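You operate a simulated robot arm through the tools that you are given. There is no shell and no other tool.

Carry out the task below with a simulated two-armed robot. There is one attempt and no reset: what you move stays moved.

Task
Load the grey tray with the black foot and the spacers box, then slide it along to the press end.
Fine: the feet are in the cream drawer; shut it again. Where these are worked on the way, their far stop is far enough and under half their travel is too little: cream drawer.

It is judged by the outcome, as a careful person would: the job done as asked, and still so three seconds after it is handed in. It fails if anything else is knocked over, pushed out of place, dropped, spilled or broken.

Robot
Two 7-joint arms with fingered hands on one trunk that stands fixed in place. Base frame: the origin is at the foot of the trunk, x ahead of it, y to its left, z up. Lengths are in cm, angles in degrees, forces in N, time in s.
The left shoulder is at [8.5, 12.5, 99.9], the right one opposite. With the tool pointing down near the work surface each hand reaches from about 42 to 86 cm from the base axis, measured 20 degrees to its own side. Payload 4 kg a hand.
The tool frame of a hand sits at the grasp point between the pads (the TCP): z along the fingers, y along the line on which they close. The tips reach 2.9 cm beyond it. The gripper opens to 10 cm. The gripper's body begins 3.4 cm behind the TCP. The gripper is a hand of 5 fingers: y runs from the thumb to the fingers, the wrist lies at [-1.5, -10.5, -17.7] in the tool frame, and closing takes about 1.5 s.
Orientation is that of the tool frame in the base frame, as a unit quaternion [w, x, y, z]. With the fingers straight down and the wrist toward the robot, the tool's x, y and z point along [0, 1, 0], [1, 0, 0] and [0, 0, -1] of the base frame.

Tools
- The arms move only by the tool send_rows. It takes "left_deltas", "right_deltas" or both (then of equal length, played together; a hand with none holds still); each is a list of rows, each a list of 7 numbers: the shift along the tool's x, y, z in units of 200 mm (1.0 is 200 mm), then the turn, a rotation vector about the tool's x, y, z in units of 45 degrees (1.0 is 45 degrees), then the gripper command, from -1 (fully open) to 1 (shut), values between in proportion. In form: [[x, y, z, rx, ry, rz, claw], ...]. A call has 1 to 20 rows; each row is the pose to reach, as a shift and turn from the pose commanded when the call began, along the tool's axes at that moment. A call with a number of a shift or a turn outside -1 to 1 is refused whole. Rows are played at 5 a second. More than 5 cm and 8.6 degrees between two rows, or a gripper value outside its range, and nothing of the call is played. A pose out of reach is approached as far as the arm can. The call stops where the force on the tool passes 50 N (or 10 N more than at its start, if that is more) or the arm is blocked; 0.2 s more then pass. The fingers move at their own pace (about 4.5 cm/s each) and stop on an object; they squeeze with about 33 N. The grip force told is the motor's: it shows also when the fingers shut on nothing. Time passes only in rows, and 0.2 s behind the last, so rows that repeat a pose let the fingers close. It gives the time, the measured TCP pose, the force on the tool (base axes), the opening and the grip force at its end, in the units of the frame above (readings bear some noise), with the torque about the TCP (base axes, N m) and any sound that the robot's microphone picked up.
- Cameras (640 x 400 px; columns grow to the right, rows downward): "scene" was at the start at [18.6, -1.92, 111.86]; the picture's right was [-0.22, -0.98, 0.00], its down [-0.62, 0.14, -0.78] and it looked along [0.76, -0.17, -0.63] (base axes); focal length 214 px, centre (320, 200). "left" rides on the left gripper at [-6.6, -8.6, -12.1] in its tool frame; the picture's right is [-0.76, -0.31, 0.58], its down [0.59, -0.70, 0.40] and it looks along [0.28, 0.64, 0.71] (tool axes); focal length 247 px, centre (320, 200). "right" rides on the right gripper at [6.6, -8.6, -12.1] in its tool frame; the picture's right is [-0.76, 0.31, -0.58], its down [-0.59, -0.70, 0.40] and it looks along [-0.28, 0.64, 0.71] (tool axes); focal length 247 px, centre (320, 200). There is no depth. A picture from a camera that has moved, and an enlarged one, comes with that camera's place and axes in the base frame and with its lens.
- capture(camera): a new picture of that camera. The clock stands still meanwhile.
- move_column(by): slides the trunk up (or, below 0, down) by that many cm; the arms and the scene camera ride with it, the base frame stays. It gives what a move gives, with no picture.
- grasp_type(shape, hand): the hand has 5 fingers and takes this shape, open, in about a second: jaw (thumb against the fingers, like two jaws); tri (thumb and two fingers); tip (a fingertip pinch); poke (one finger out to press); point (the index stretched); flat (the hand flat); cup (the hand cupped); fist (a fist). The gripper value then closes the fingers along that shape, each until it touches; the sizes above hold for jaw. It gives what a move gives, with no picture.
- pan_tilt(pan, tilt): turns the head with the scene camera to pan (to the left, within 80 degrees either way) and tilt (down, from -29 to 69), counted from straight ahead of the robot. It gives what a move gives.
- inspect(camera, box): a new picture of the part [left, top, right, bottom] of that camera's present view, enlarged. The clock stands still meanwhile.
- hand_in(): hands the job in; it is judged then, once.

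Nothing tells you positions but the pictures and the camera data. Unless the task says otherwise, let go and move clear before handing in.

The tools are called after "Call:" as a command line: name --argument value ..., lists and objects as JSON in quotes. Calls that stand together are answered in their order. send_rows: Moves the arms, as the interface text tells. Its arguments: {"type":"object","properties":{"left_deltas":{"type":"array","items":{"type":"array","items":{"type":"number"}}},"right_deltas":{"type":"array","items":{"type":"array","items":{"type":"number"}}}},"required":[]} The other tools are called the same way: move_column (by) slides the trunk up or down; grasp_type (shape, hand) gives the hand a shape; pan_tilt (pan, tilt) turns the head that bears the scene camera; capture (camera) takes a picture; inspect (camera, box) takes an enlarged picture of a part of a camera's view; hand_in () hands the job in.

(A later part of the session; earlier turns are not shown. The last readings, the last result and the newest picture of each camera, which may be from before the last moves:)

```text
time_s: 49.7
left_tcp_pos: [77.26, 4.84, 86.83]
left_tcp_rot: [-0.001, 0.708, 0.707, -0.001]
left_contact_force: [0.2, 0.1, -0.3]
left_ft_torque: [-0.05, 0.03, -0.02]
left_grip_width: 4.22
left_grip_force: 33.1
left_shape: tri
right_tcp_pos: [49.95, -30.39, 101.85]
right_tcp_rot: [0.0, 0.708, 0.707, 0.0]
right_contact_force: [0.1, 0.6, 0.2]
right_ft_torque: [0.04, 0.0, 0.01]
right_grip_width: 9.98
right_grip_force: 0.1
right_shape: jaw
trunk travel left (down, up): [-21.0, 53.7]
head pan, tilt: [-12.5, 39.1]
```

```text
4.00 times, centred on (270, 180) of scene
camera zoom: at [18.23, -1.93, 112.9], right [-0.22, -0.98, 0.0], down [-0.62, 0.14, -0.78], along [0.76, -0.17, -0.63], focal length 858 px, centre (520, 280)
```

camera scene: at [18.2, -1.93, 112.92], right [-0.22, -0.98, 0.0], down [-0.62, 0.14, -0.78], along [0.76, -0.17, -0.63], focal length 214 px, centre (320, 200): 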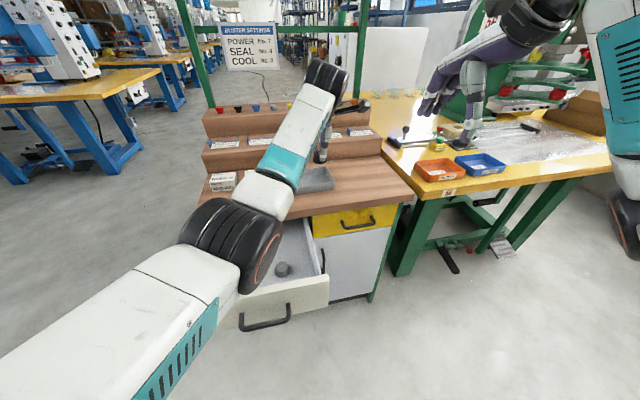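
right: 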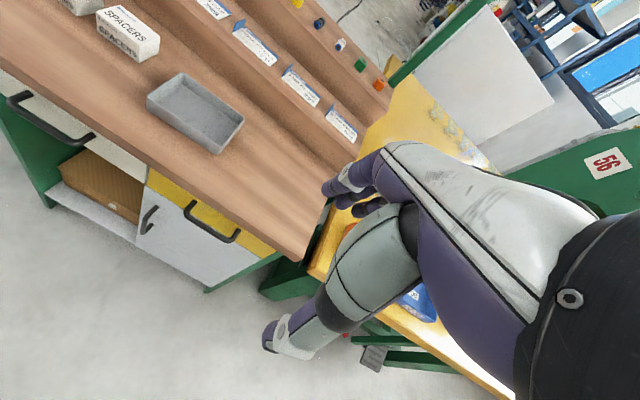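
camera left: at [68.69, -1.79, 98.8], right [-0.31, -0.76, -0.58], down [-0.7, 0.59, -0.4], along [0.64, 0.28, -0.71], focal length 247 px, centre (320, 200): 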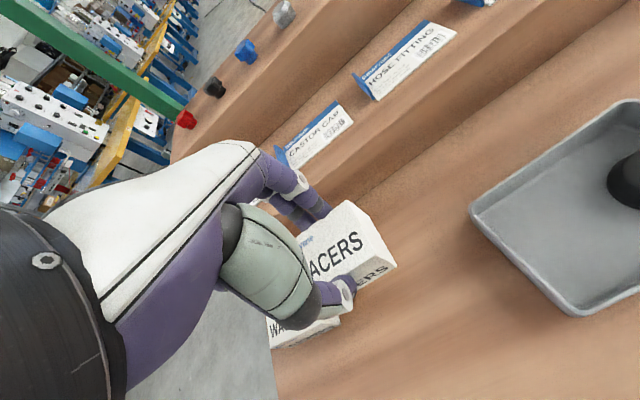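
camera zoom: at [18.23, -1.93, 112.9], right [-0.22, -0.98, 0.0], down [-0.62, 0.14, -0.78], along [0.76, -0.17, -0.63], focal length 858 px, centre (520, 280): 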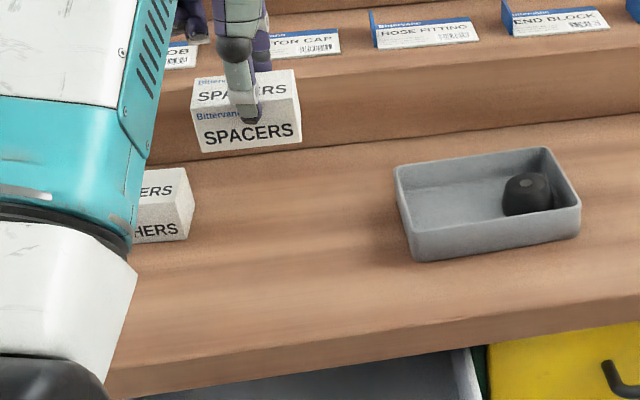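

The box is held level and washers box untouched. I carry it over the tray's left part at safe height.

Call:
send_rows --left_deltas '[[-0.05, -0.03, -0.05, 0, 0, 0, 1], [-0.16, -0.08, -0.08, 0, 0, 0, 1], [-0.28, -0.12, -0.08, 0, 0, 0, 1], [-0.4, -0.16, -0.08, 0, 0, 0, 1], [-0.52, -0.2, -0.08, 0, 0, 0, 1], [-0.64, -0.215, -0.05, 0, 0, 0, 1], [-0.715, -0.215, 0.0, 0, 0, 0, 1]]'

Call:
capture --camera "left"

Call:
inspect --camera "scene" --box '[230, 130, 390, 230]'

Call:
inspect --camera "right" --box '[60, 20, 320, 220]'

```text
time_s: 51.3
left_tcp_pos: [73.07, -9.54, 87.0]
left_tcp_rot: [-0.001, 0.706, 0.708, -0.001]
left_contact_force: [-0.4, -0.6, -0.1]
left_ft_torque: [0.01, -0.02, -0.02]
left_grip_width: 4.24
left_grip_force: 32.7
left_shape: tri
right_tcp_pos: [50.01, -30.51, 101.87]
right_tcp_rot: [0.0, 0.707, 0.707, 0.0]
right_contact_force: [0.6, 0.5, -0.1]
right_ft_torque: [0.0, -0.02, 0.01]
right_grip_width: 10.02
right_grip_force: 0.1
right_shape: jaw
trunk travel left (down, up): [-21.0, 53.7]
head pan, tilt: [-12.5, 39.1]
```

```text
taken
camera left: at [64.43, -16.1, 98.92], right [-0.31, -0.76, -0.58], down [-0.71, 0.59, -0.4], along [0.64, 0.28, -0.72], focal length 247 px, centre (320, 200)
```

left: 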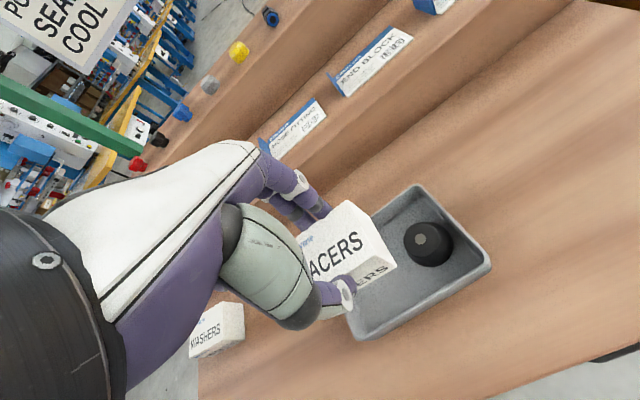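

```text
4.00 times, centred on (310, 180) of scene
camera zoom: at [18.24, -1.95, 112.89], right [-0.22, -0.98, 0.0], down [-0.62, 0.14, -0.78], along [0.76, -0.17, -0.63], focal length 858 px, centre (360, 280)
```

zoom: 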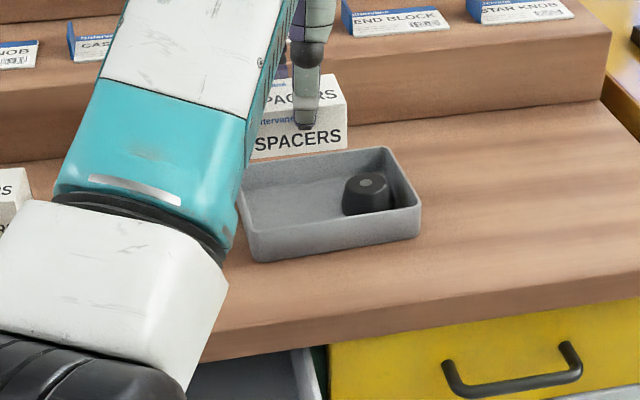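

```text
2.00 times, centred on (190, 120) of right
camera zoom: at [41.34, -23.91, 113.92], right [0.31, -0.76, 0.58], down [-0.7, -0.59, -0.4], along [0.64, -0.28, -0.71], focal length 494 px, centre (580, 360)
```

zoom: 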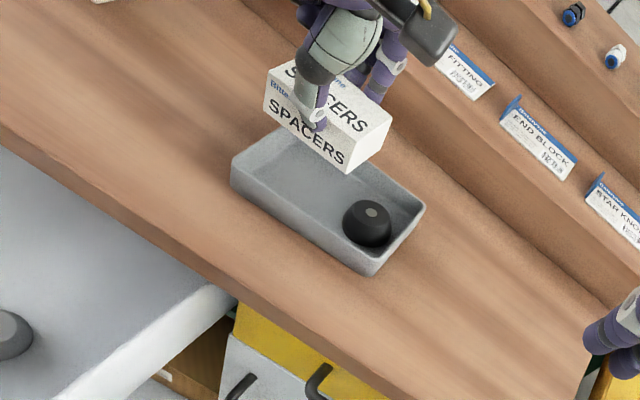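

I lower the box to about 1 cm above the rim to compare edges directly.

Call:
send_rows --left_deltas '[[0, 0, 0.05, 0, 0, 0, 1], [0, 0, 0.1, 0, 0, 0, 1], [0, 0, 0.15, 0, 0, 0, 1]]'

Call:
inspect --camera "left" --box '[280, 150, 520, 350]'

Call:
inspect --camera "scene" --box '[270, 140, 350, 200]'

Call:
inspect --camera "right" --box '[150, 50, 280, 160]'

```text
time_s: 52.1
left_tcp_pos: [72.91, -9.59, 84.0]
left_tcp_rot: [-0.002, 0.707, 0.707, -0.002]
left_contact_force: [-0.6, 0.6, -0.6]
left_ft_torque: [-0.03, 0.0, -0.02]
left_grip_width: 4.25
left_grip_force: 33.4
left_shape: tri
right_tcp_pos: [50.0, -30.51, 101.83]
right_tcp_rot: [0.0, 0.707, 0.707, 0.0]
right_contact_force: [0.0, 0.2, 0.3]
right_ft_torque: [0.04, 0.02, -0.02]
right_grip_width: 10.01
right_grip_force: 0.1
right_shape: jaw
trunk travel left (down, up): [-21.0, 53.7]
head pan, tilt: [-12.5, 39.1]
```

```text
2.00 times, centred on (400, 250) of left
camera zoom: at [64.38, -16.17, 95.97], right [-0.31, -0.76, -0.58], down [-0.7, 0.59, -0.4], along [0.64, 0.28, -0.71], focal length 494 px, centre (160, 100)
```

zoom: 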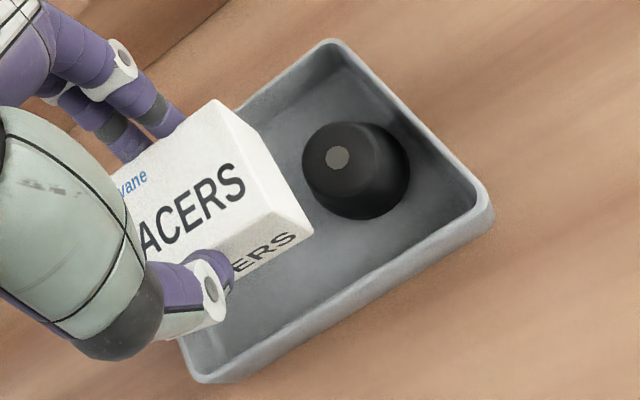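

```text
6.67 times, centred on (310, 170) of scene
camera zoom: at [18.24, -1.93, 112.9], right [-0.22, -0.98, 0.0], down [-0.62, 0.14, -0.78], along [0.76, -0.17, -0.63], focal length 1430 px, centre (387, 400)
```

zoom: 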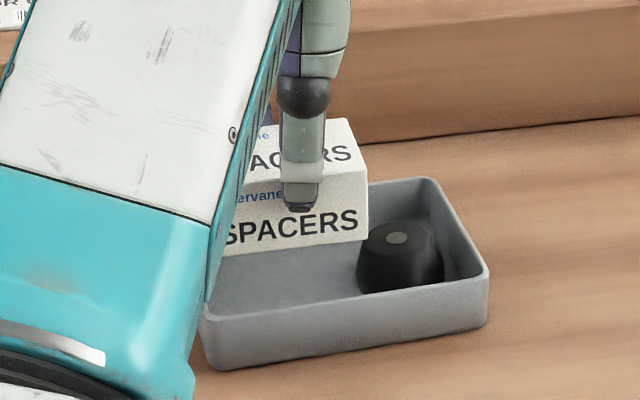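

```text
3.64 times, centred on (215, 105) of right
camera zoom: at [41.34, -23.9, 113.92], right [0.31, -0.76, 0.58], down [-0.7, -0.59, -0.4], along [0.64, -0.28, -0.71], focal length 898 px, centre (702, 546)
```

zoom: 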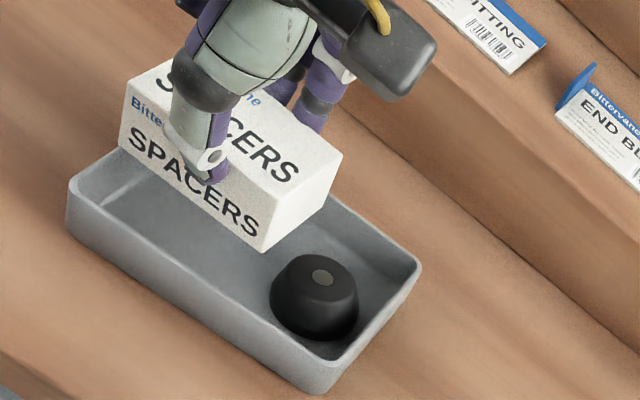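

Call:
inspect --camera "left" --box '[400, 160, 540, 280]'

Call:
inspect --camera "scene" --box '[300, 155, 345, 190]'

Call:
inspect --camera "right" --box '[150, 85, 240, 160]'

```text
3.33 times, centred on (470, 220) of left
camera zoom: at [64.38, -16.17, 95.97], right [-0.31, -0.76, -0.58], down [-0.7, 0.59, -0.4], along [0.64, 0.28, -0.71], focal length 823 px, centre (-180, 133)
```

zoom: 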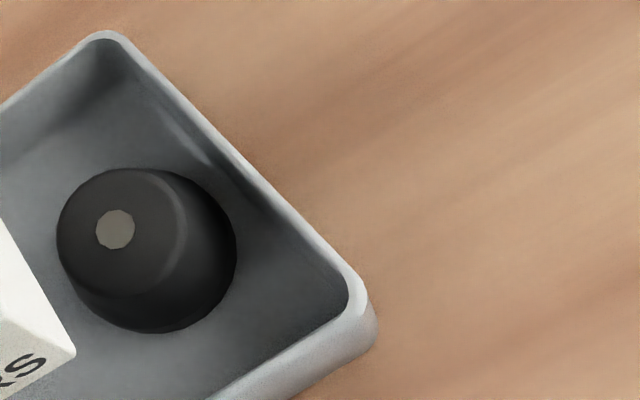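

```text
11.43 times, centred on (322, 172) of scene
camera zoom: at [18.24, -1.93, 112.9], right [-0.22, -0.98, 0.0], down [-0.62, 0.14, -0.78], along [0.76, -0.17, -0.63], focal length 2451 px, centre (291, 514)
```

zoom: 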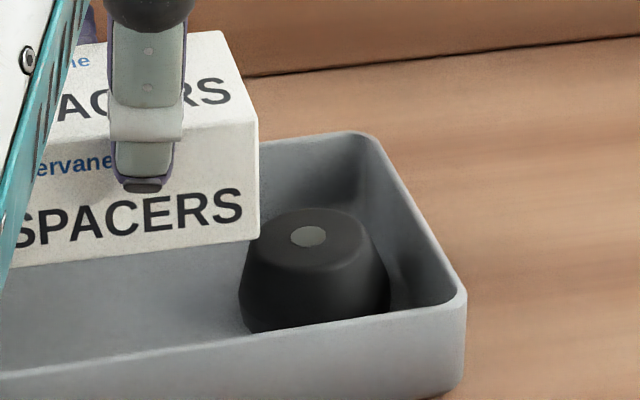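

```text
5.33 times, centred on (195, 122) of right
camera zoom: at [41.34, -23.9, 113.92], right [0.31, -0.76, 0.58], down [-0.7, -0.59, -0.4], along [0.64, -0.28, -0.71], focal length 1317 px, centre (987, 613)
```

zoom: 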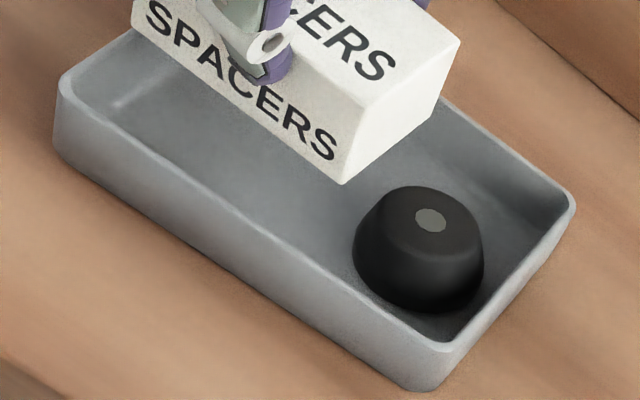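

There's still a gap between the foot and the right wall, so there is enough slack. I shift the box 0.25 cm right to clear the left wall and lower it gradually.

Call:
send_rows --left_deltas '[[-0.0125, 0, 0.0, 0, 0, 0, 1], [-0.0125, 0, 0.03, 0, 0, 0, 1], [-0.0125, 0, 0.06, 0, 0, 0, 1], [-0.0125, 0, 0.09, 0, 0, 0, 1], [-0.0125, 0, 0.12, 0, 0, 0, 1]]'

Call:
inspect --camera "left" --box '[280, 150, 520, 350]'

Call:
inspect --camera "scene" --box '[270, 140, 350, 200]'

Call:
inspect --camera "right" --box '[150, 60, 260, 160]'

```text
time_s: 53.3
left_tcp_pos: [72.95, -9.78, 81.44]
left_tcp_rot: [-0.002, 0.707, 0.707, -0.001]
left_contact_force: [-0.3, -0.7, -0.6]
left_ft_torque: [-0.01, 0.0, -0.01]
left_grip_width: 4.23
left_grip_force: 32.7
left_shape: tri
right_tcp_pos: [50.04, -30.43, 101.68]
right_tcp_rot: [0.001, 0.707, 0.707, 0.0]
right_contact_force: [-0.4, -1.0, -0.4]
right_ft_torque: [0.02, -0.02, 0.06]
right_grip_width: 9.96
right_grip_force: 0.0
right_shape: jaw
trunk travel left (down, up): [-21.0, 53.7]
head pan, tilt: [-12.5, 39.1]
```

```text
2.00 times, centred on (400, 250) of left
camera zoom: at [64.43, -16.44, 93.54], right [-0.31, -0.76, -0.58], down [-0.7, 0.59, -0.4], along [0.64, 0.28, -0.71], focal length 494 px, centre (160, 100)
```

zoom: 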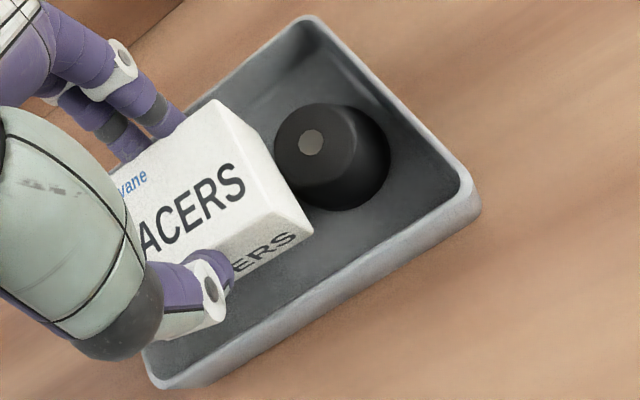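

```text
6.67 times, centred on (310, 170) of scene
camera zoom: at [18.24, -1.93, 112.9], right [-0.22, -0.98, 0.0], down [-0.62, 0.14, -0.78], along [0.76, -0.17, -0.63], focal length 1430 px, centre (387, 400)
```

zoom: 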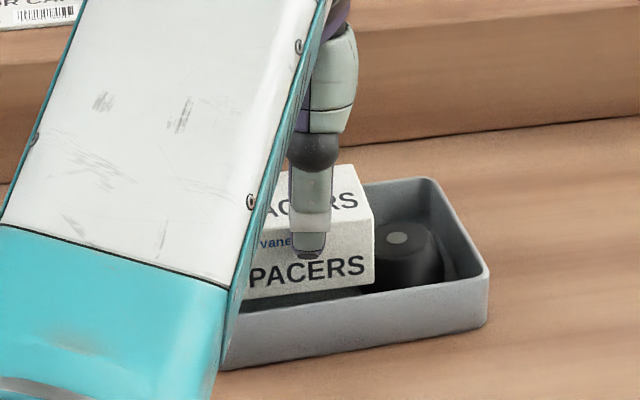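

```text
4.00 times, centred on (205, 110) of right
camera zoom: at [41.34, -23.9, 113.92], right [0.31, -0.76, 0.58], down [-0.7, -0.59, -0.4], along [0.64, -0.28, -0.71], focal length 988 px, centre (780, 560)
```

zoom: 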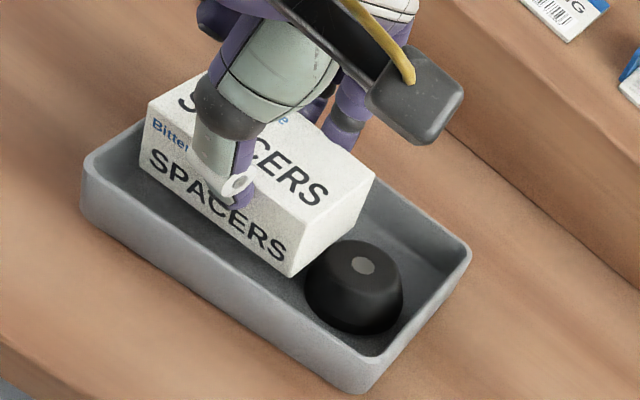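

Box is entering between the left wall and the foot without contact. Continue lowering in small steps.

Call:
send_rows --left_deltas '[[0, 0, 0.02, 0, 0, 0, 1], [0, 0, 0.04, 0, 0, 0, 1], [0, 0, 0.055, 0, 0, 0, 1]]'

Call:
inspect --camera "right" --box '[150, 60, 260, 160]'

Call:
inspect --camera "left" --box '[280, 150, 520, 350]'

```text
time_s: 54.1
left_tcp_pos: [72.96, -9.83, 80.39]
left_tcp_rot: [0.0, 0.707, 0.708, -0.001]
left_contact_force: [-0.4, 0.0, 0.5]
left_ft_torque: [0.01, 0.0, 0.0]
left_grip_width: 4.2
left_grip_force: 33.0
left_shape: tri
right_tcp_pos: [49.98, -30.51, 101.7]
right_tcp_rot: [0.0, 0.707, 0.707, 0.0]
right_contact_force: [-0.3, 0.0, -1.2]
right_ft_torque: [0.01, -0.03, -0.01]
right_grip_width: 9.98
right_grip_force: 0.0
right_shape: jaw
trunk travel left (down, up): [-21.0, 53.7]
head pan, tilt: [-12.5, 39.1]
```

```text
4.00 times, centred on (205, 110) of right
camera zoom: at [41.33, -23.89, 113.93], right [0.31, -0.76, 0.58], down [-0.7, -0.59, -0.4], along [0.64, -0.28, -0.71], focal length 988 px, centre (780, 560)
```

zoom: 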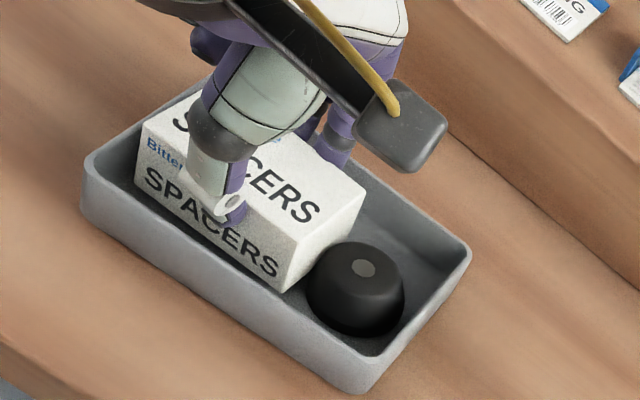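

```text
2.00 times, centred on (400, 250) of left
camera zoom: at [64.41, -16.4, 92.41], right [-0.31, -0.76, -0.58], down [-0.7, 0.59, -0.4], along [0.64, 0.28, -0.72], focal length 494 px, centre (160, 100)
```

zoom: 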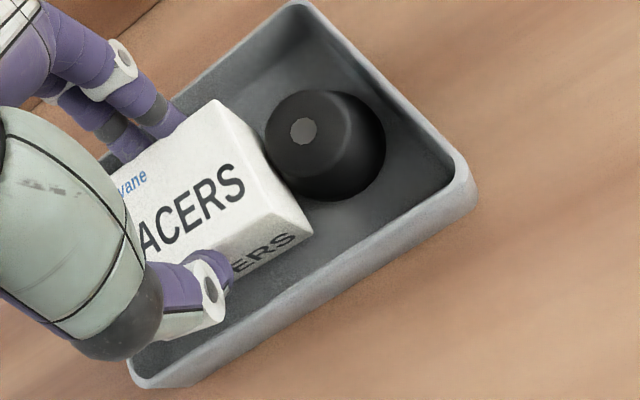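

Call:
send_rows --left_deltas '[[0, 0, 0.01, 0, 0, 0, 1], [0, 0, 0.02, 0, 0, 0, 1], [0, 0, 0.026, 0, 0, 0, 1]]'

```text
time_s: 54.9
left_tcp_pos: [73.09, -9.89, 79.98]
left_tcp_rot: [-0.001, 0.707, 0.707, -0.001]
left_contact_force: [-0.2, -0.6, -1.1]
left_ft_torque: [0.01, 0.01, 0.0]
left_grip_width: 4.18
left_grip_force: 33.0
left_shape: tri
right_tcp_pos: [49.99, -30.36, 101.74]
right_tcp_rot: [0.001, 0.707, 0.708, 0.0]
right_contact_force: [1.1, -0.5, -0.3]
right_ft_torque: [-0.03, 0.0, 0.01]
right_grip_width: 9.97
right_grip_force: 0.0
right_shape: jaw
trunk travel left (down, up): [-21.0, 53.7]
head pan, tilt: [-12.5, 39.1]
```

No contact yet; a bit further.

Call:
send_rows --left_deltas '[[0, 0, 0.008, 0, 0, 0, 1], [0, 0, 0.016, 0, 0, 0, 1]]'

Call:
inspect --camera "right" --box '[150, 60, 260, 160]'

Call:
inspect --camera "scene" --box '[270, 140, 350, 200]'

```text
time_s: 55.5
left_tcp_pos: [72.94, -9.8, 79.7]
left_tcp_rot: [0.0, 0.707, 0.707, 0.0]
left_contact_force: [0.5, -0.2, 1.9]
left_ft_torque: [0.01, -0.05, -0.02]
left_grip_width: 4.22
left_grip_force: 32.9
left_shape: tri
right_tcp_pos: [49.95, -30.48, 101.83]
right_tcp_rot: [0.0, 0.707, 0.707, 0.0]
right_contact_force: [-0.1, 0.2, 0.0]
right_ft_torque: [0.01, -0.01, -0.02]
right_grip_width: 10.0
right_grip_force: 0.1
right_shape: jaw
trunk travel left (down, up): [-21.0, 53.7]
head pan, tilt: [-12.5, 39.1]
```

```text
4.00 times, centred on (205, 110) of right
camera zoom: at [41.31, -23.89, 113.95], right [0.31, -0.76, 0.58], down [-0.7, -0.59, -0.4], along [0.64, -0.28, -0.71], focal length 988 px, centre (780, 560)
```

zoom: 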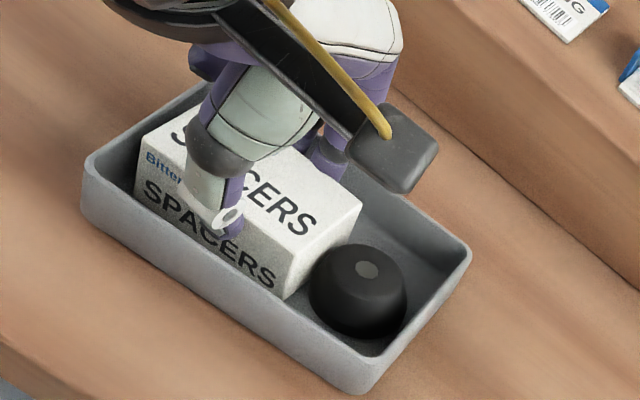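

```text
6.67 times, centred on (310, 170) of scene
camera zoom: at [18.21, -1.93, 112.91], right [-0.22, -0.98, 0.0], down [-0.62, 0.14, -0.78], along [0.76, -0.17, -0.63], focal length 1430 px, centre (387, 400)
```

zoom: 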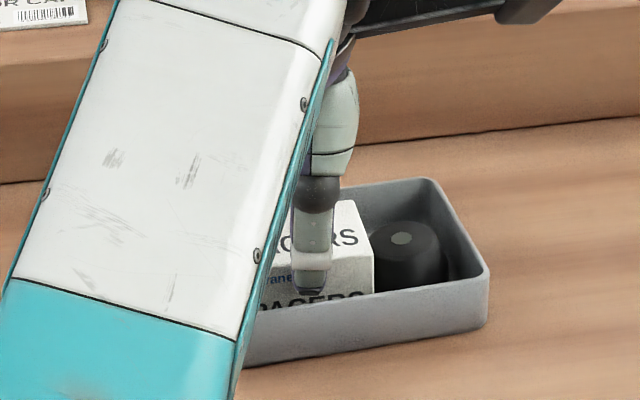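

Contact just begins and the foot was nudged slightly to the right as hoped. Another 2 mm, then release.

Call:
send_rows --left_deltas '[[0, 0, 0.006, 0, 0, 0, 1], [0, 0, 0.012, 0, 0, 0, 1]]'

```text
time_s: 56.1
left_tcp_pos: [72.91, -9.82, 79.67]
left_tcp_rot: [0.002, 0.707, 0.707, 0.0]
left_contact_force: [0.2, 1.1, 12.8]
left_ft_torque: [0.03, -0.08, 0.01]
left_grip_width: 4.24
left_grip_force: 32.9
left_shape: tri
right_tcp_pos: [49.83, -30.5, 101.85]
right_tcp_rot: [0.0, 0.707, 0.707, 0.0]
right_contact_force: [0.2, -0.7, -0.4]
right_ft_torque: [0.01, -0.01, -0.01]
right_grip_width: 9.99
right_grip_force: 0.0
right_shape: jaw
trunk travel left (down, up): [-21.0, 53.7]
head pan, tilt: [-12.5, 39.1]
```

The box is on the tray floor. I open just slightly and lift.

Call:
send_rows --left_deltas '[[0, 0, -0.008, 0, 0, 0, 0.12], [0, 0, -0.008, 0, 0, 0, 0.04], [0, 0, -0.008, 0, 0, 0, 0.04], [0, 0, -0.02, 0, 0, 0, 0.04], [0, 0, -0.05, 0, 0, 0, 0.04], [0, 0, -0.09, 0, 0, 0, 0.04]]'

Call:
inspect --camera "right" --box '[150, 60, 260, 160]'

Call:
inspect --camera "left" --box '[280, 150, 520, 350]'

```text
time_s: 57.5
left_tcp_pos: [72.92, -9.8, 80.99]
left_tcp_rot: [-0.001, 0.706, 0.708, -0.001]
left_contact_force: [-0.2, -0.1, -0.1]
left_ft_torque: [0.04, -0.03, 0.02]
left_grip_width: 4.83
left_grip_force: 0.1
left_shape: tri
right_tcp_pos: [50.01, -30.53, 101.83]
right_tcp_rot: [0.0, 0.707, 0.707, 0.0]
right_contact_force: [0.1, -0.4, 0.2]
right_ft_torque: [0.02, 0.01, 0.0]
right_grip_width: 9.99
right_grip_force: 0.1
right_shape: jaw
trunk travel left (down, up): [-21.0, 53.7]
head pan, tilt: [-12.5, 39.1]
```

```text
4.00 times, centred on (205, 110) of right
camera zoom: at [41.32, -23.9, 113.93], right [0.31, -0.76, 0.58], down [-0.7, -0.59, -0.4], along [0.64, -0.28, -0.71], focal length 988 px, centre (780, 560)
```

zoom: 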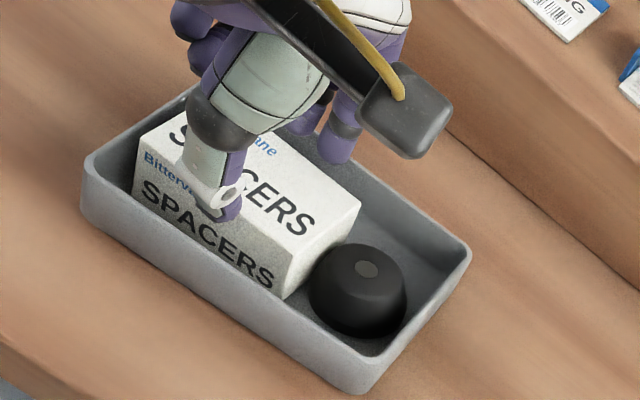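

```text
2.00 times, centred on (400, 250) of left
camera zoom: at [64.34, -16.38, 93.0], right [-0.31, -0.76, -0.58], down [-0.7, 0.59, -0.4], along [0.64, 0.28, -0.72], focal length 494 px, centre (160, 100)
```

zoom: 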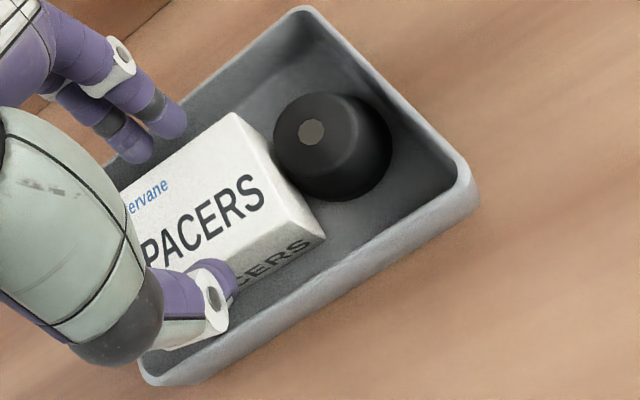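

Both items are in the tray. I lift the left hand and retreat toward the drawer handle, switching back to the jaw shape.

Call:
send_rows --left_deltas '[[0, 0, -0.08, 0, 0, 0, 0.0], [0, 0, -0.18, 0, 0, 0, 0.0], [0, 0, -0.3, 0, 0, 0, 0.0], [0, -0.05, -0.42, 0, 0, 0, 0.0], [0.06, -0.15, -0.5, 0, 0, 0, 0], [0.15, -0.28, -0.5, 0, 0, 0, 0], [0.25, -0.42, -0.5, 0, 0, 0, 0], [0.35, -0.56, -0.5, 0, 0, 0, 0], [0.45, -0.7, -0.5, 0, 0, 0, 0], [0.55, -0.84, -0.5, 0, 0, 0, 0], [0.62, -0.98, -0.5, 0, 0, 0, 0]]'

Call:
grasp_type --shape "jaw" --hand "left"

Call:
move_column --by 14

Call:
capture --camera "scene"

Call:
capture --camera "right"

```text
time_s: 59.9
left_tcp_pos: [57.03, 2.56, 86.86]
left_tcp_rot: [0.0, 0.707, 0.707, 0.001]
left_contact_force: [-1.0, 0.9, -0.3]
left_ft_torque: [-0.02, 0.02, 0.01]
left_grip_width: 4.97
left_grip_force: 0.1
left_shape: tri
left hand out of reach, approached as far as the arm can: row 9, 10, 11
right_tcp_pos: [49.82, -30.43, 101.82]
right_tcp_rot: [0.0, 0.707, 0.707, 0.001]
right_contact_force: [0.3, -0.3, -0.5]
right_ft_torque: [0.01, -0.03, -0.02]
right_grip_width: 9.96
right_grip_force: 0.1
right_shape: jaw
trunk travel left (down, up): [-21.0, 53.7]
head pan, tilt: [-12.5, 39.1]
```

```text
time_s: 60.8
left_tcp_pos: [57.08, 2.4, 86.78]
left_tcp_rot: [0.0, 0.707, 0.708, 0.0]
left_contact_force: [0.0, 0.5, 0.0]
left_ft_torque: [-0.02, 0.0, 0.01]
left_grip_width: 9.96
left_grip_force: 0.1
left_shape: jaw
right_tcp_pos: [49.92, -30.52, 101.82]
right_tcp_rot: [0.0, 0.707, 0.707, 0.0]
right_contact_force: [-0.4, 0.3, -0.4]
right_ft_torque: [0.0, -0.02, 0.02]
right_grip_width: 10.0
right_grip_force: 0.1
right_shape: jaw
trunk travel left (down, up): [-21.0, 53.7]
head pan, tilt: [-12.5, 39.1]
```

```text
time_s: 62.5
left_tcp_pos: [57.05, 2.36, 100.81]
left_tcp_rot: [-0.001, 0.706, 0.708, -0.001]
left_contact_force: [0.1, -0.7, 0.1]
left_ft_torque: [-0.03, -0.02, 0.01]
left_grip_width: 9.97
left_grip_force: 0.1
left_shape: jaw
right_tcp_pos: [50.03, -30.5, 115.83]
right_tcp_rot: [-0.001, 0.708, 0.706, -0.001]
right_contact_force: [-0.7, 0.9, 0.4]
right_ft_torque: [0.0, 0.01, 0.01]
right_grip_width: 9.97
right_grip_force: 0.0
right_shape: jaw
trunk travel left (down, up): [-35.0, 39.7]
head pan, tilt: [-12.5, 39.1]
```

```text
taken
camera scene: at [14.06, -1.94, 127.29], right [-0.22, -0.98, 0.0], down [-0.62, 0.14, -0.78], along [0.76, -0.17, -0.63], focal length 214 px, centre (320, 200)
```

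scene: 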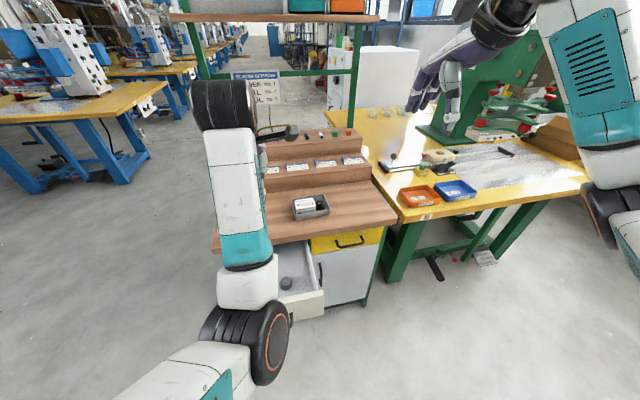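

```text
taken
camera right: at [41.39, -23.92, 127.87], right [0.31, -0.76, 0.58], down [-0.7, -0.59, -0.4], along [0.64, -0.28, -0.71], focal length 247 px, centre (320, 200)
```

right: 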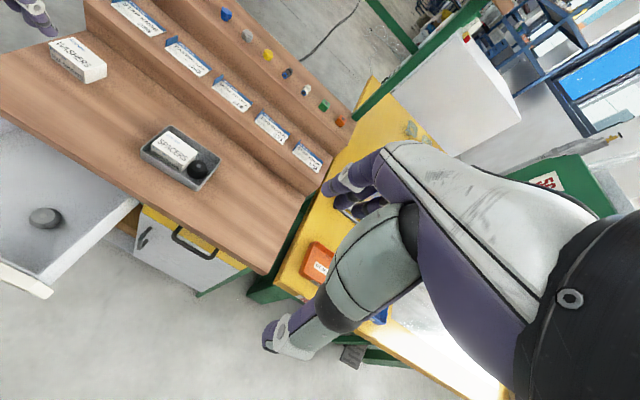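

Tray is loaded. Now I bring the left hand down in front of the open drawer to close it, going through intermediate poses.

Call:
send_rows --left_deltas '[[0.0, -0.05, 0.07, -0.12, 0, 0, 0], [0.0, -0.1, 0.14, -0.24, 0, 0, 0], [0.01, -0.16, 0.2, -0.36, 0, 0, 0], [0.01, -0.22, 0.27, -0.48, 0, 0, 0], [0.01, -0.28, 0.34, -0.6, 0, 0, 0], [0.02, -0.34, 0.41, -0.72, 0, 0, 0], [0.02, -0.4, 0.48, -0.84, 0, 0, 0], [0.025, -0.45, 0.55, -0.95, 0, 0, 0]]'

Call:
capture --camera "scene"

```text
time_s: 63.9
left_tcp_pos: [53.88, 3.69, 100.62]
left_tcp_rot: [0.234, 0.662, 0.667, 0.25]
left_contact_force: [0.0, -0.3, 0.0]
left_ft_torque: [-0.05, -0.01, -0.03]
left_grip_width: 5.04
left_grip_force: 0.1
left_shape: jaw
right_tcp_pos: [50.08, -30.42, 115.9]
right_tcp_rot: [-0.001, 0.707, 0.707, -0.001]
right_contact_force: [0.9, 0.7, -0.1]
right_ft_torque: [0.02, 0.0, 0.0]
right_grip_width: 9.98
right_grip_force: 0.1
right_shape: jaw
trunk travel left (down, up): [-35.0, 39.7]
head pan, tilt: [-12.5, 39.1]
stopped in row 6 (left hand): the arm was blocked; the commanded pose is now the measured one
```

```text
taken
camera scene: at [14.03, -1.94, 127.3], right [-0.22, -0.98, 0.0], down [-0.62, 0.14, -0.78], along [0.76, -0.17, -0.63], focal length 214 px, centre (320, 200)
```

scene: 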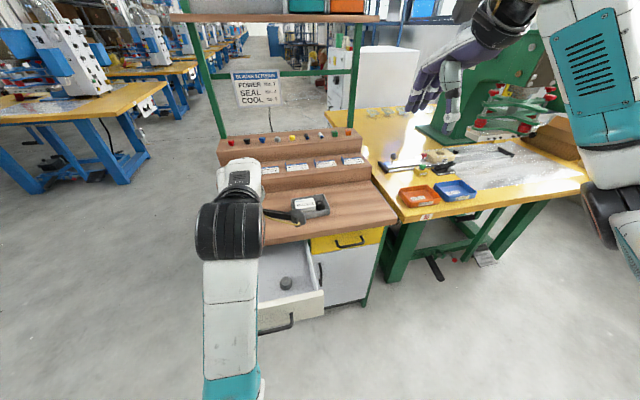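

The arm blocked partway (joint limits in this configuration). I return to the earlier known-good pose to the left before retrying the descent.

Call:
send_rows --left_deltas '[[0.08, 0.013, -0.055, 0.11, 0, 0, 0], [0.16, 0.026, -0.11, 0.22, 0, 0, 0], [0.24, 0.04, -0.165, 0.33, 0, 0, 0], [0.32, 0.052, -0.22, 0.44, 0, 0, 0], [0.4, 0.065, -0.275, 0.55, 0, 0, 0], [0.48, 0.078, -0.33, 0.66, 0, 0, 0], [0.57, 0.09, -0.385, 0.77, 0, 0, 0], [0.65, 0.104, -0.435, 0.88, 0, 0, 0]]'

```text
time_s: 65.7
left_tcp_pos: [54.37, 18.39, 103.2]
left_tcp_rot: [0.003, 0.702, 0.712, 0.015]
left_contact_force: [-1.0, 0.6, 0.6]
left_ft_torque: [-0.01, -0.02, 0.02]
left_grip_width: 5.06
left_grip_force: 0.1
left_shape: jaw
left hand out of reach, approached as far as the arm can: row 6, 7, 8
right_tcp_pos: [50.04, -30.37, 115.82]
right_tcp_rot: [0.0, 0.707, 0.707, -0.001]
right_contact_force: [-0.2, 0.9, 0.6]
right_ft_torque: [0.0, 0.02, -0.01]
right_grip_width: 10.01
right_grip_force: 0.1
right_shape: jaw
trunk travel left (down, up): [-35.0, 39.7]
head pan, tilt: [-12.5, 39.1]
```

Call:
capture --camera "scene"

Call:
pan_tilt --pan 25 --tilt 45

Call:
capture --camera "scene"

```text
taken
camera scene: at [14.02, -1.84, 127.3], right [-0.22, -0.98, 0.0], down [-0.62, 0.14, -0.78], along [0.76, -0.17, -0.63], focal length 214 px, centre (320, 200)
```

scene: 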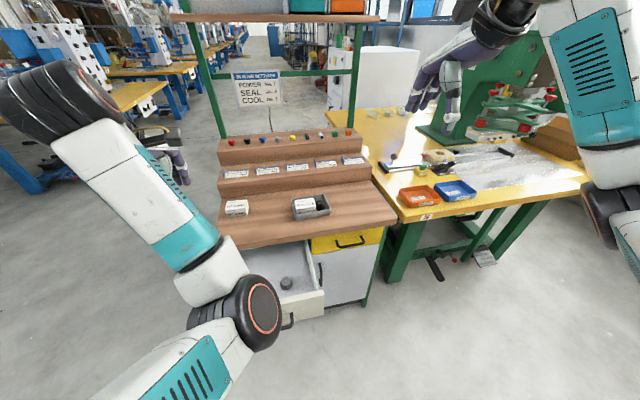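

```text
time_s: 66.7
left_tcp_pos: [54.36, 18.32, 103.25]
left_tcp_rot: [0.002, 0.702, 0.712, 0.016]
left_contact_force: [-0.6, -0.4, 0.2]
left_ft_torque: [-0.02, -0.01, 0.01]
left_grip_width: 5.01
left_grip_force: 0.2
left_shape: jaw
right_tcp_pos: [50.01, -30.42, 115.75]
right_tcp_rot: [-0.001, 0.707, 0.707, 0.0]
right_contact_force: [-0.7, -0.1, -0.2]
right_ft_torque: [-0.01, -0.03, -0.03]
right_grip_width: 9.96
right_grip_force: 0.0
right_shape: jaw
trunk travel left (down, up): [-35.0, 39.7]
head pan, tilt: [25.0, 45.0]
```

```text
taken
camera scene: at [13.03, 3.36, 126.44], right [0.42, -0.91, 0.0], down [-0.64, -0.3, -0.71], along [0.64, 0.3, -0.71], focal length 214 px, centre (320, 200)
```

scene: 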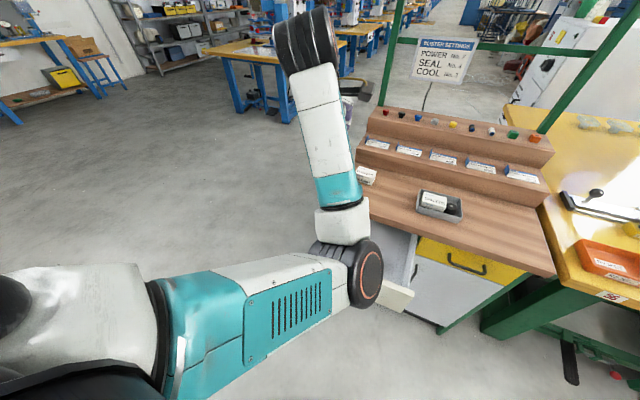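

The left elbow has swung inward, which limits that arm near the body. I'll move the left arm out to the left and use the fresh right hand to push the drawer shut on its face right of the handle.

Call:
send_rows --left_deltas '[[0.12, 0, 0, 0, 0, 0, 0], [0.25, 0, 0, 0, 0, 0, 0], [0.38, 0, 0, 0, 0, 0, 0], [0.5, 0, 0, 0, 0, 0, 0], [0.62, 0, 0, 0, 0, 0, 0], [0.75, 0, 0, 0, 0, 0, 0], [0.88, 0, 0, 0, 0, 0, 0]]'

Call:
capture --camera "scene"

```text
time_s: 68.3
left_tcp_pos: [54.08, 35.97, 103.4]
left_tcp_rot: [-0.003, 0.703, 0.712, 0.008]
left_contact_force: [0.2, 0.2, 0.1]
left_ft_torque: [-0.01, 0.0, 0.02]
left_grip_width: 5.01
left_grip_force: 0.0
left_shape: jaw
right_tcp_pos: [49.89, -30.36, 115.74]
right_tcp_rot: [0.0, 0.707, 0.707, 0.0]
right_contact_force: [-0.3, 0.7, -0.2]
right_ft_torque: [0.01, -0.01, -0.01]
right_grip_width: 9.99
right_grip_force: 0.1
right_shape: jaw
trunk travel left (down, up): [-35.0, 39.7]
head pan, tilt: [25.0, 45.0]
```

```text
taken
camera scene: at [13.03, 3.41, 126.44], right [0.42, -0.91, 0.0], down [-0.64, -0.3, -0.71], along [0.64, 0.3, -0.71], focal length 214 px, centre (320, 200)
```

scene: 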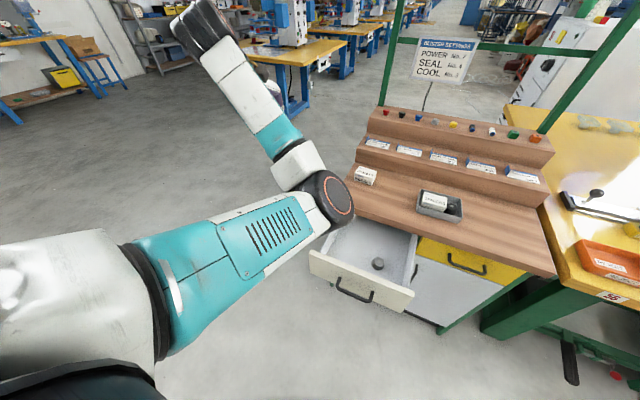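

Now the view of the drawer is clear. I bring the right hand down and inward, closed, toward the front of the drawer.

Call:
send_rows --right_deltas '[[0.1, 0, 0.1, 0, 0, 0, -0.5], [0.22, 0, 0.22, 0, 0, 0, 0], [0.34, 0, 0.34, 0, 0, 0, 0.5], [0.47, 0, 0.47, 0, 0, 0, 1], [0.6, 0, 0.6, 0, 0, 0, 1], [0.73, 0, 0.73, 0, 0, 0, 1], [0.86, 0, 0.86, 0, 0, 0, 1], [0.98, 0.02, 0.98, 0, 0, 0, 1]]'

Call:
capture --camera "scene"

```text
time_s: 70.1
left_tcp_pos: [54.15, 36.01, 103.47]
left_tcp_rot: [-0.003, 0.702, 0.712, 0.008]
left_contact_force: [1.0, -0.2, -0.2]
left_ft_torque: [0.0, -0.01, 0.02]
left_grip_width: 5.03
left_grip_force: 0.0
left_shape: jaw
right_tcp_pos: [50.17, -10.71, 96.14]
right_tcp_rot: [0.0, 0.707, 0.707, 0.0]
right_contact_force: [-0.4, -0.2, 0.1]
right_ft_torque: [0.0, -0.01, 0.0]
right_grip_width: 0.01
right_grip_force: 32.8
right_shape: jaw
trunk travel left (down, up): [-35.0, 39.7]
head pan, tilt: [25.0, 45.0]
```

```text
taken
camera scene: at [13.05, 3.41, 126.43], right [0.42, -0.91, 0.0], down [-0.64, -0.3, -0.71], along [0.64, 0.3, -0.71], focal length 214 px, centre (320, 200)
```

scene: 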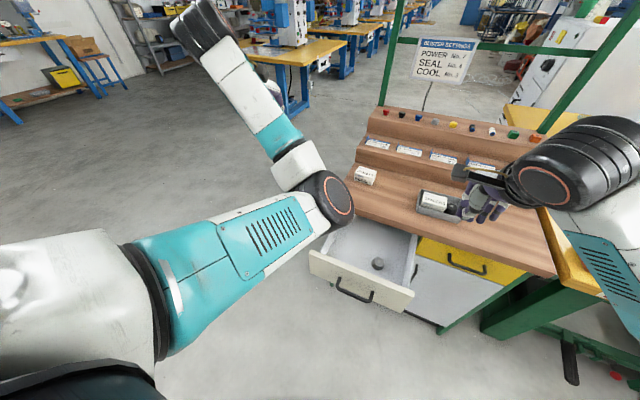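

Call:
send_rows --right_deltas '[[0.04, -0.09, 0.05, -0.08, 0, 0, 1], [0.08, -0.19, 0.1, -0.16, 0, 0, 1], [0.12, -0.28, 0.17, -0.25, 0, 0, 1], [0.16, -0.38, 0.25, -0.34, 0, 0, 1], [0.2, -0.47, 0.33, -0.42, 0, 0, 1], [0.25, -0.57, 0.42, -0.5, 0, 0, 1], [0.3, -0.66, 0.51, -0.58, 0, 0, 1], [0.335, -0.75, 0.6, -0.667, 0, 0, 1]]'

Call:
capture --camera "scene"

```text
time_s: 71.9
left_tcp_pos: [53.99, 35.94, 103.39]
left_tcp_rot: [-0.004, 0.702, 0.712, 0.009]
left_contact_force: [-0.1, -1.0, 0.0]
left_ft_torque: [-0.03, 0.0, -0.03]
left_grip_width: 5.02
left_grip_force: 0.0
left_shape: jaw
right_tcp_pos: [35.24, -4.11, 84.04]
right_tcp_rot: [0.183, 0.682, 0.684, 0.184]
right_contact_force: [0.4, -0.3, -0.7]
right_ft_torque: [0.03, -0.01, 0.0]
right_grip_width: 0.0
right_grip_force: 33.0
right_shape: jaw
trunk travel left (down, up): [-35.0, 39.7]
head pan, tilt: [25.0, 45.0]
```

```text
taken
camera scene: at [12.98, 3.39, 126.45], right [0.42, -0.91, 0.0], down [-0.64, -0.3, -0.71], along [0.64, 0.3, -0.71], focal length 214 px, centre (320, 200)
```

scene: 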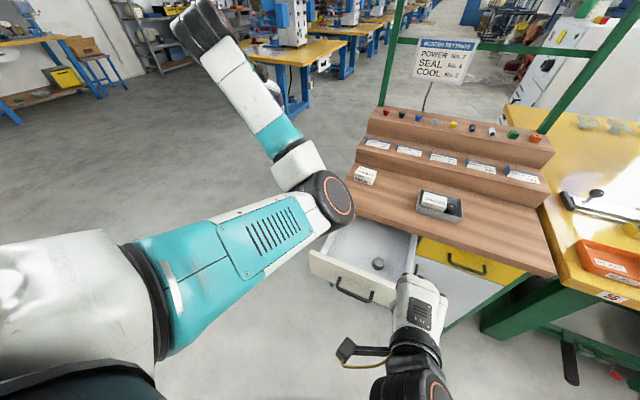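

The right hand is in place above and in front of the drawer face, right of the handle. Now I lower it to face height.

Call:
send_rows --right_deltas '[[0, -0.06, 0.1, 0, 0, 0, 1], [0, -0.12, 0.21, 0, 0, 0, 1], [0, -0.18, 0.315, 0, 0, 0, 1], [0, -0.24, 0.42, 0, 0, 0, 1], [0, -0.3, 0.52, 0, 0, 0, 1], [0, -0.36, 0.625, 0, 0, 0, 1], [0, -0.43, 0.745, 0, 0, 0, 1]]'

Call:
capture --camera "scene"

Call:
capture --camera "right"

```text
time_s: 73.5
left_tcp_pos: [54.13, 35.97, 103.32]
left_tcp_rot: [-0.003, 0.702, 0.712, 0.008]
left_contact_force: [1.2, 0.5, 0.4]
left_ft_torque: [-0.01, -0.03, 0.0]
left_grip_width: 5.0
left_grip_force: 0.1
left_shape: jaw
right_tcp_pos: [35.37, -4.12, 67.16]
right_tcp_rot: [0.183, 0.683, 0.683, 0.183]
right_contact_force: [-0.3, -0.3, -0.4]
right_ft_torque: [-0.02, -0.01, -0.01]
right_grip_width: 0.0
right_grip_force: 32.7
right_shape: jaw
trunk travel left (down, up): [-35.0, 39.7]
head pan, tilt: [25.0, 45.0]
```

```text
taken
camera scene: at [13.02, 3.4, 126.44], right [0.42, -0.91, 0.0], down [-0.64, -0.3, -0.71], along [0.64, 0.3, -0.71], focal length 214 px, centre (320, 200)
```

scene: 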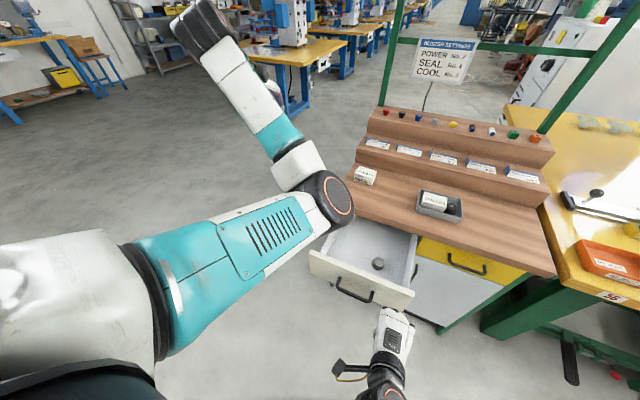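

```text
taken
camera right: at [21.79, 2.39, 73.36], right [-0.02, -0.76, 0.65], down [-0.41, -0.59, -0.7], along [0.91, -0.28, -0.3], focal length 247 px, centre (320, 200)
```

right: 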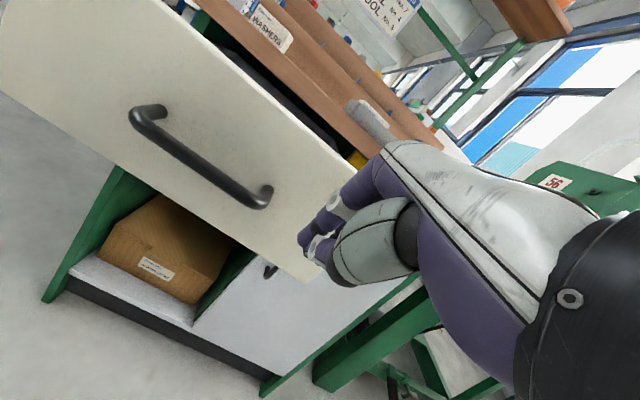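

Fingers face the drawer front right of the handle. I shift 1.3 cm left and push forward gently, increasing the pitch as I go.

Call:
send_rows --right_deltas '[[0.04, 0.04, 0.04, -0.03, 0, 0, 1], [0.065, 0.09, 0.08, -0.07, 0, 0, 1], [0.065, 0.14, 0.115, -0.12, 0, 0, 1], [0.065, 0.19, 0.15, -0.16, 0, 0, 1], [0.065, 0.25, 0.19, -0.21, 0, 0, 1], [0.065, 0.305, 0.225, -0.26, 0, 0, 1], [0.065, 0.36, 0.26, -0.31, 0, 0, 1], [0.065, 0.42, 0.3, -0.36, 0, 0, 1], [0.065, 0.475, 0.335, -0.4, 0, 0, 1], [0.065, 0.534, 0.375, -0.444, 0, 0, 1]]'

Call:
capture --camera "scene"

Call:
capture --camera "right"

```text
time_s: 75.7
left_tcp_pos: [54.17, 35.89, 103.47]
left_tcp_rot: [-0.003, 0.702, 0.712, 0.008]
left_contact_force: [0.3, 0.4, -0.5]
left_ft_torque: [0.04, -0.03, 0.02]
left_grip_width: 5.0
left_grip_force: 0.1
left_shape: jaw
right_tcp_pos: [48.33, -2.76, 65.92]
right_tcp_rot: [0.299, 0.641, 0.641, 0.299]
right_contact_force: [0.7, -0.5, 0.0]
right_ft_torque: [0.0, -0.01, 0.01]
right_grip_width: 0.01
right_grip_force: 33.0
right_shape: jaw
trunk travel left (down, up): [-35.0, 39.7]
head pan, tilt: [25.0, 45.0]
```

```text
taken
camera scene: at [13.05, 3.38, 126.43], right [0.42, -0.91, 0.0], down [-0.64, -0.3, -0.71], along [0.64, 0.3, -0.71], focal length 214 px, centre (320, 200)
```

scene: 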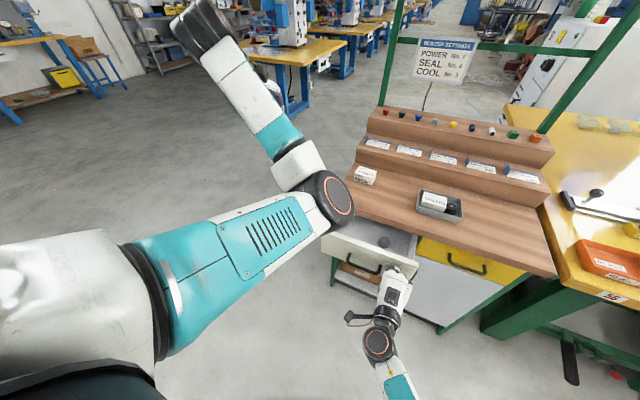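

```text
taken
camera right: at [33.54, 3.73, 67.2], right [-0.25, -0.76, 0.61], down [-0.15, -0.59, -0.79], along [0.96, -0.28, 0.03], focal length 247 px, centre (320, 200)
```

right: 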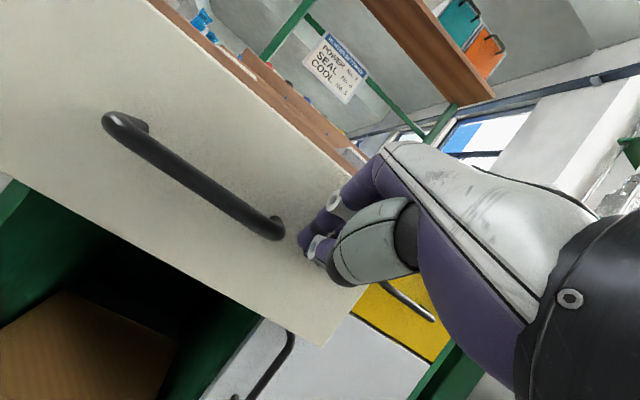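

The drawer is sliding shut smoothly. Continue pushing, slowing toward the end.

Call:
send_rows --right_deltas '[[0, 0.04, 0.048, -0.035, 0, 0, 1], [0, 0.08, 0.096, -0.07, 0, 0, 1], [0, 0.12, 0.144, -0.105, 0, 0, 1], [0, 0.16, 0.192, -0.14, 0, 0, 1], [0, 0.2, 0.24, -0.175, 0, 0, 1], [0, 0.24, 0.287, -0.21, 0, 0, 1], [0, 0.28, 0.335, -0.245, 0, 0, 1], [0, 0.31, 0.37, -0.28, 0, 0, 1], [0, 0.335, 0.4, -0.31, 0, 0, 1], [0, 0.355, 0.425, -0.333, 0, 0, 1]]'

Call:
capture --camera "scene"

Call:
capture --camera "right"

```text
time_s: 77.9
left_tcp_pos: [54.12, 35.99, 103.4]
left_tcp_rot: [-0.004, 0.703, 0.711, 0.009]
left_contact_force: [0.7, 0.1, 0.3]
left_ft_torque: [0.01, -0.01, 0.05]
left_grip_width: 5.0
left_grip_force: 0.1
left_shape: jaw
right_tcp_pos: [59.38, -2.92, 65.78]
right_tcp_rot: [0.38, 0.597, 0.596, 0.379]
right_contact_force: [-0.2, -0.4, -0.3]
right_ft_torque: [0.03, -0.03, 0.0]
right_grip_width: 0.0
right_grip_force: 33.0
right_shape: jaw
trunk travel left (down, up): [-35.0, 39.7]
head pan, tilt: [25.0, 45.0]
```

```text
taken
camera scene: at [13.04, 3.38, 126.44], right [0.42, -0.91, 0.0], down [-0.64, -0.3, -0.71], along [0.64, 0.3, -0.71], focal length 214 px, centre (320, 200)
```

scene: 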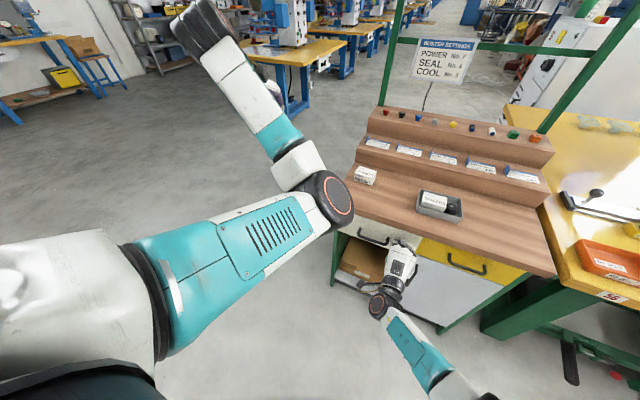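

```text
taken
camera right: at [44.79, 3.66, 63.18], right [-0.39, -0.76, 0.52], down [0.06, -0.59, -0.81], along [0.92, -0.28, 0.28], focal length 247 px, centre (320, 200)
```

right: 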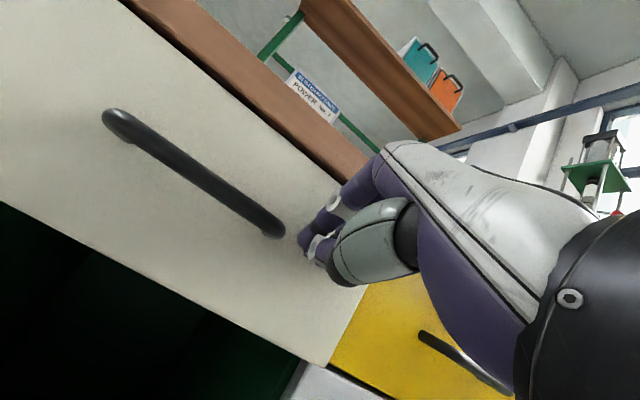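

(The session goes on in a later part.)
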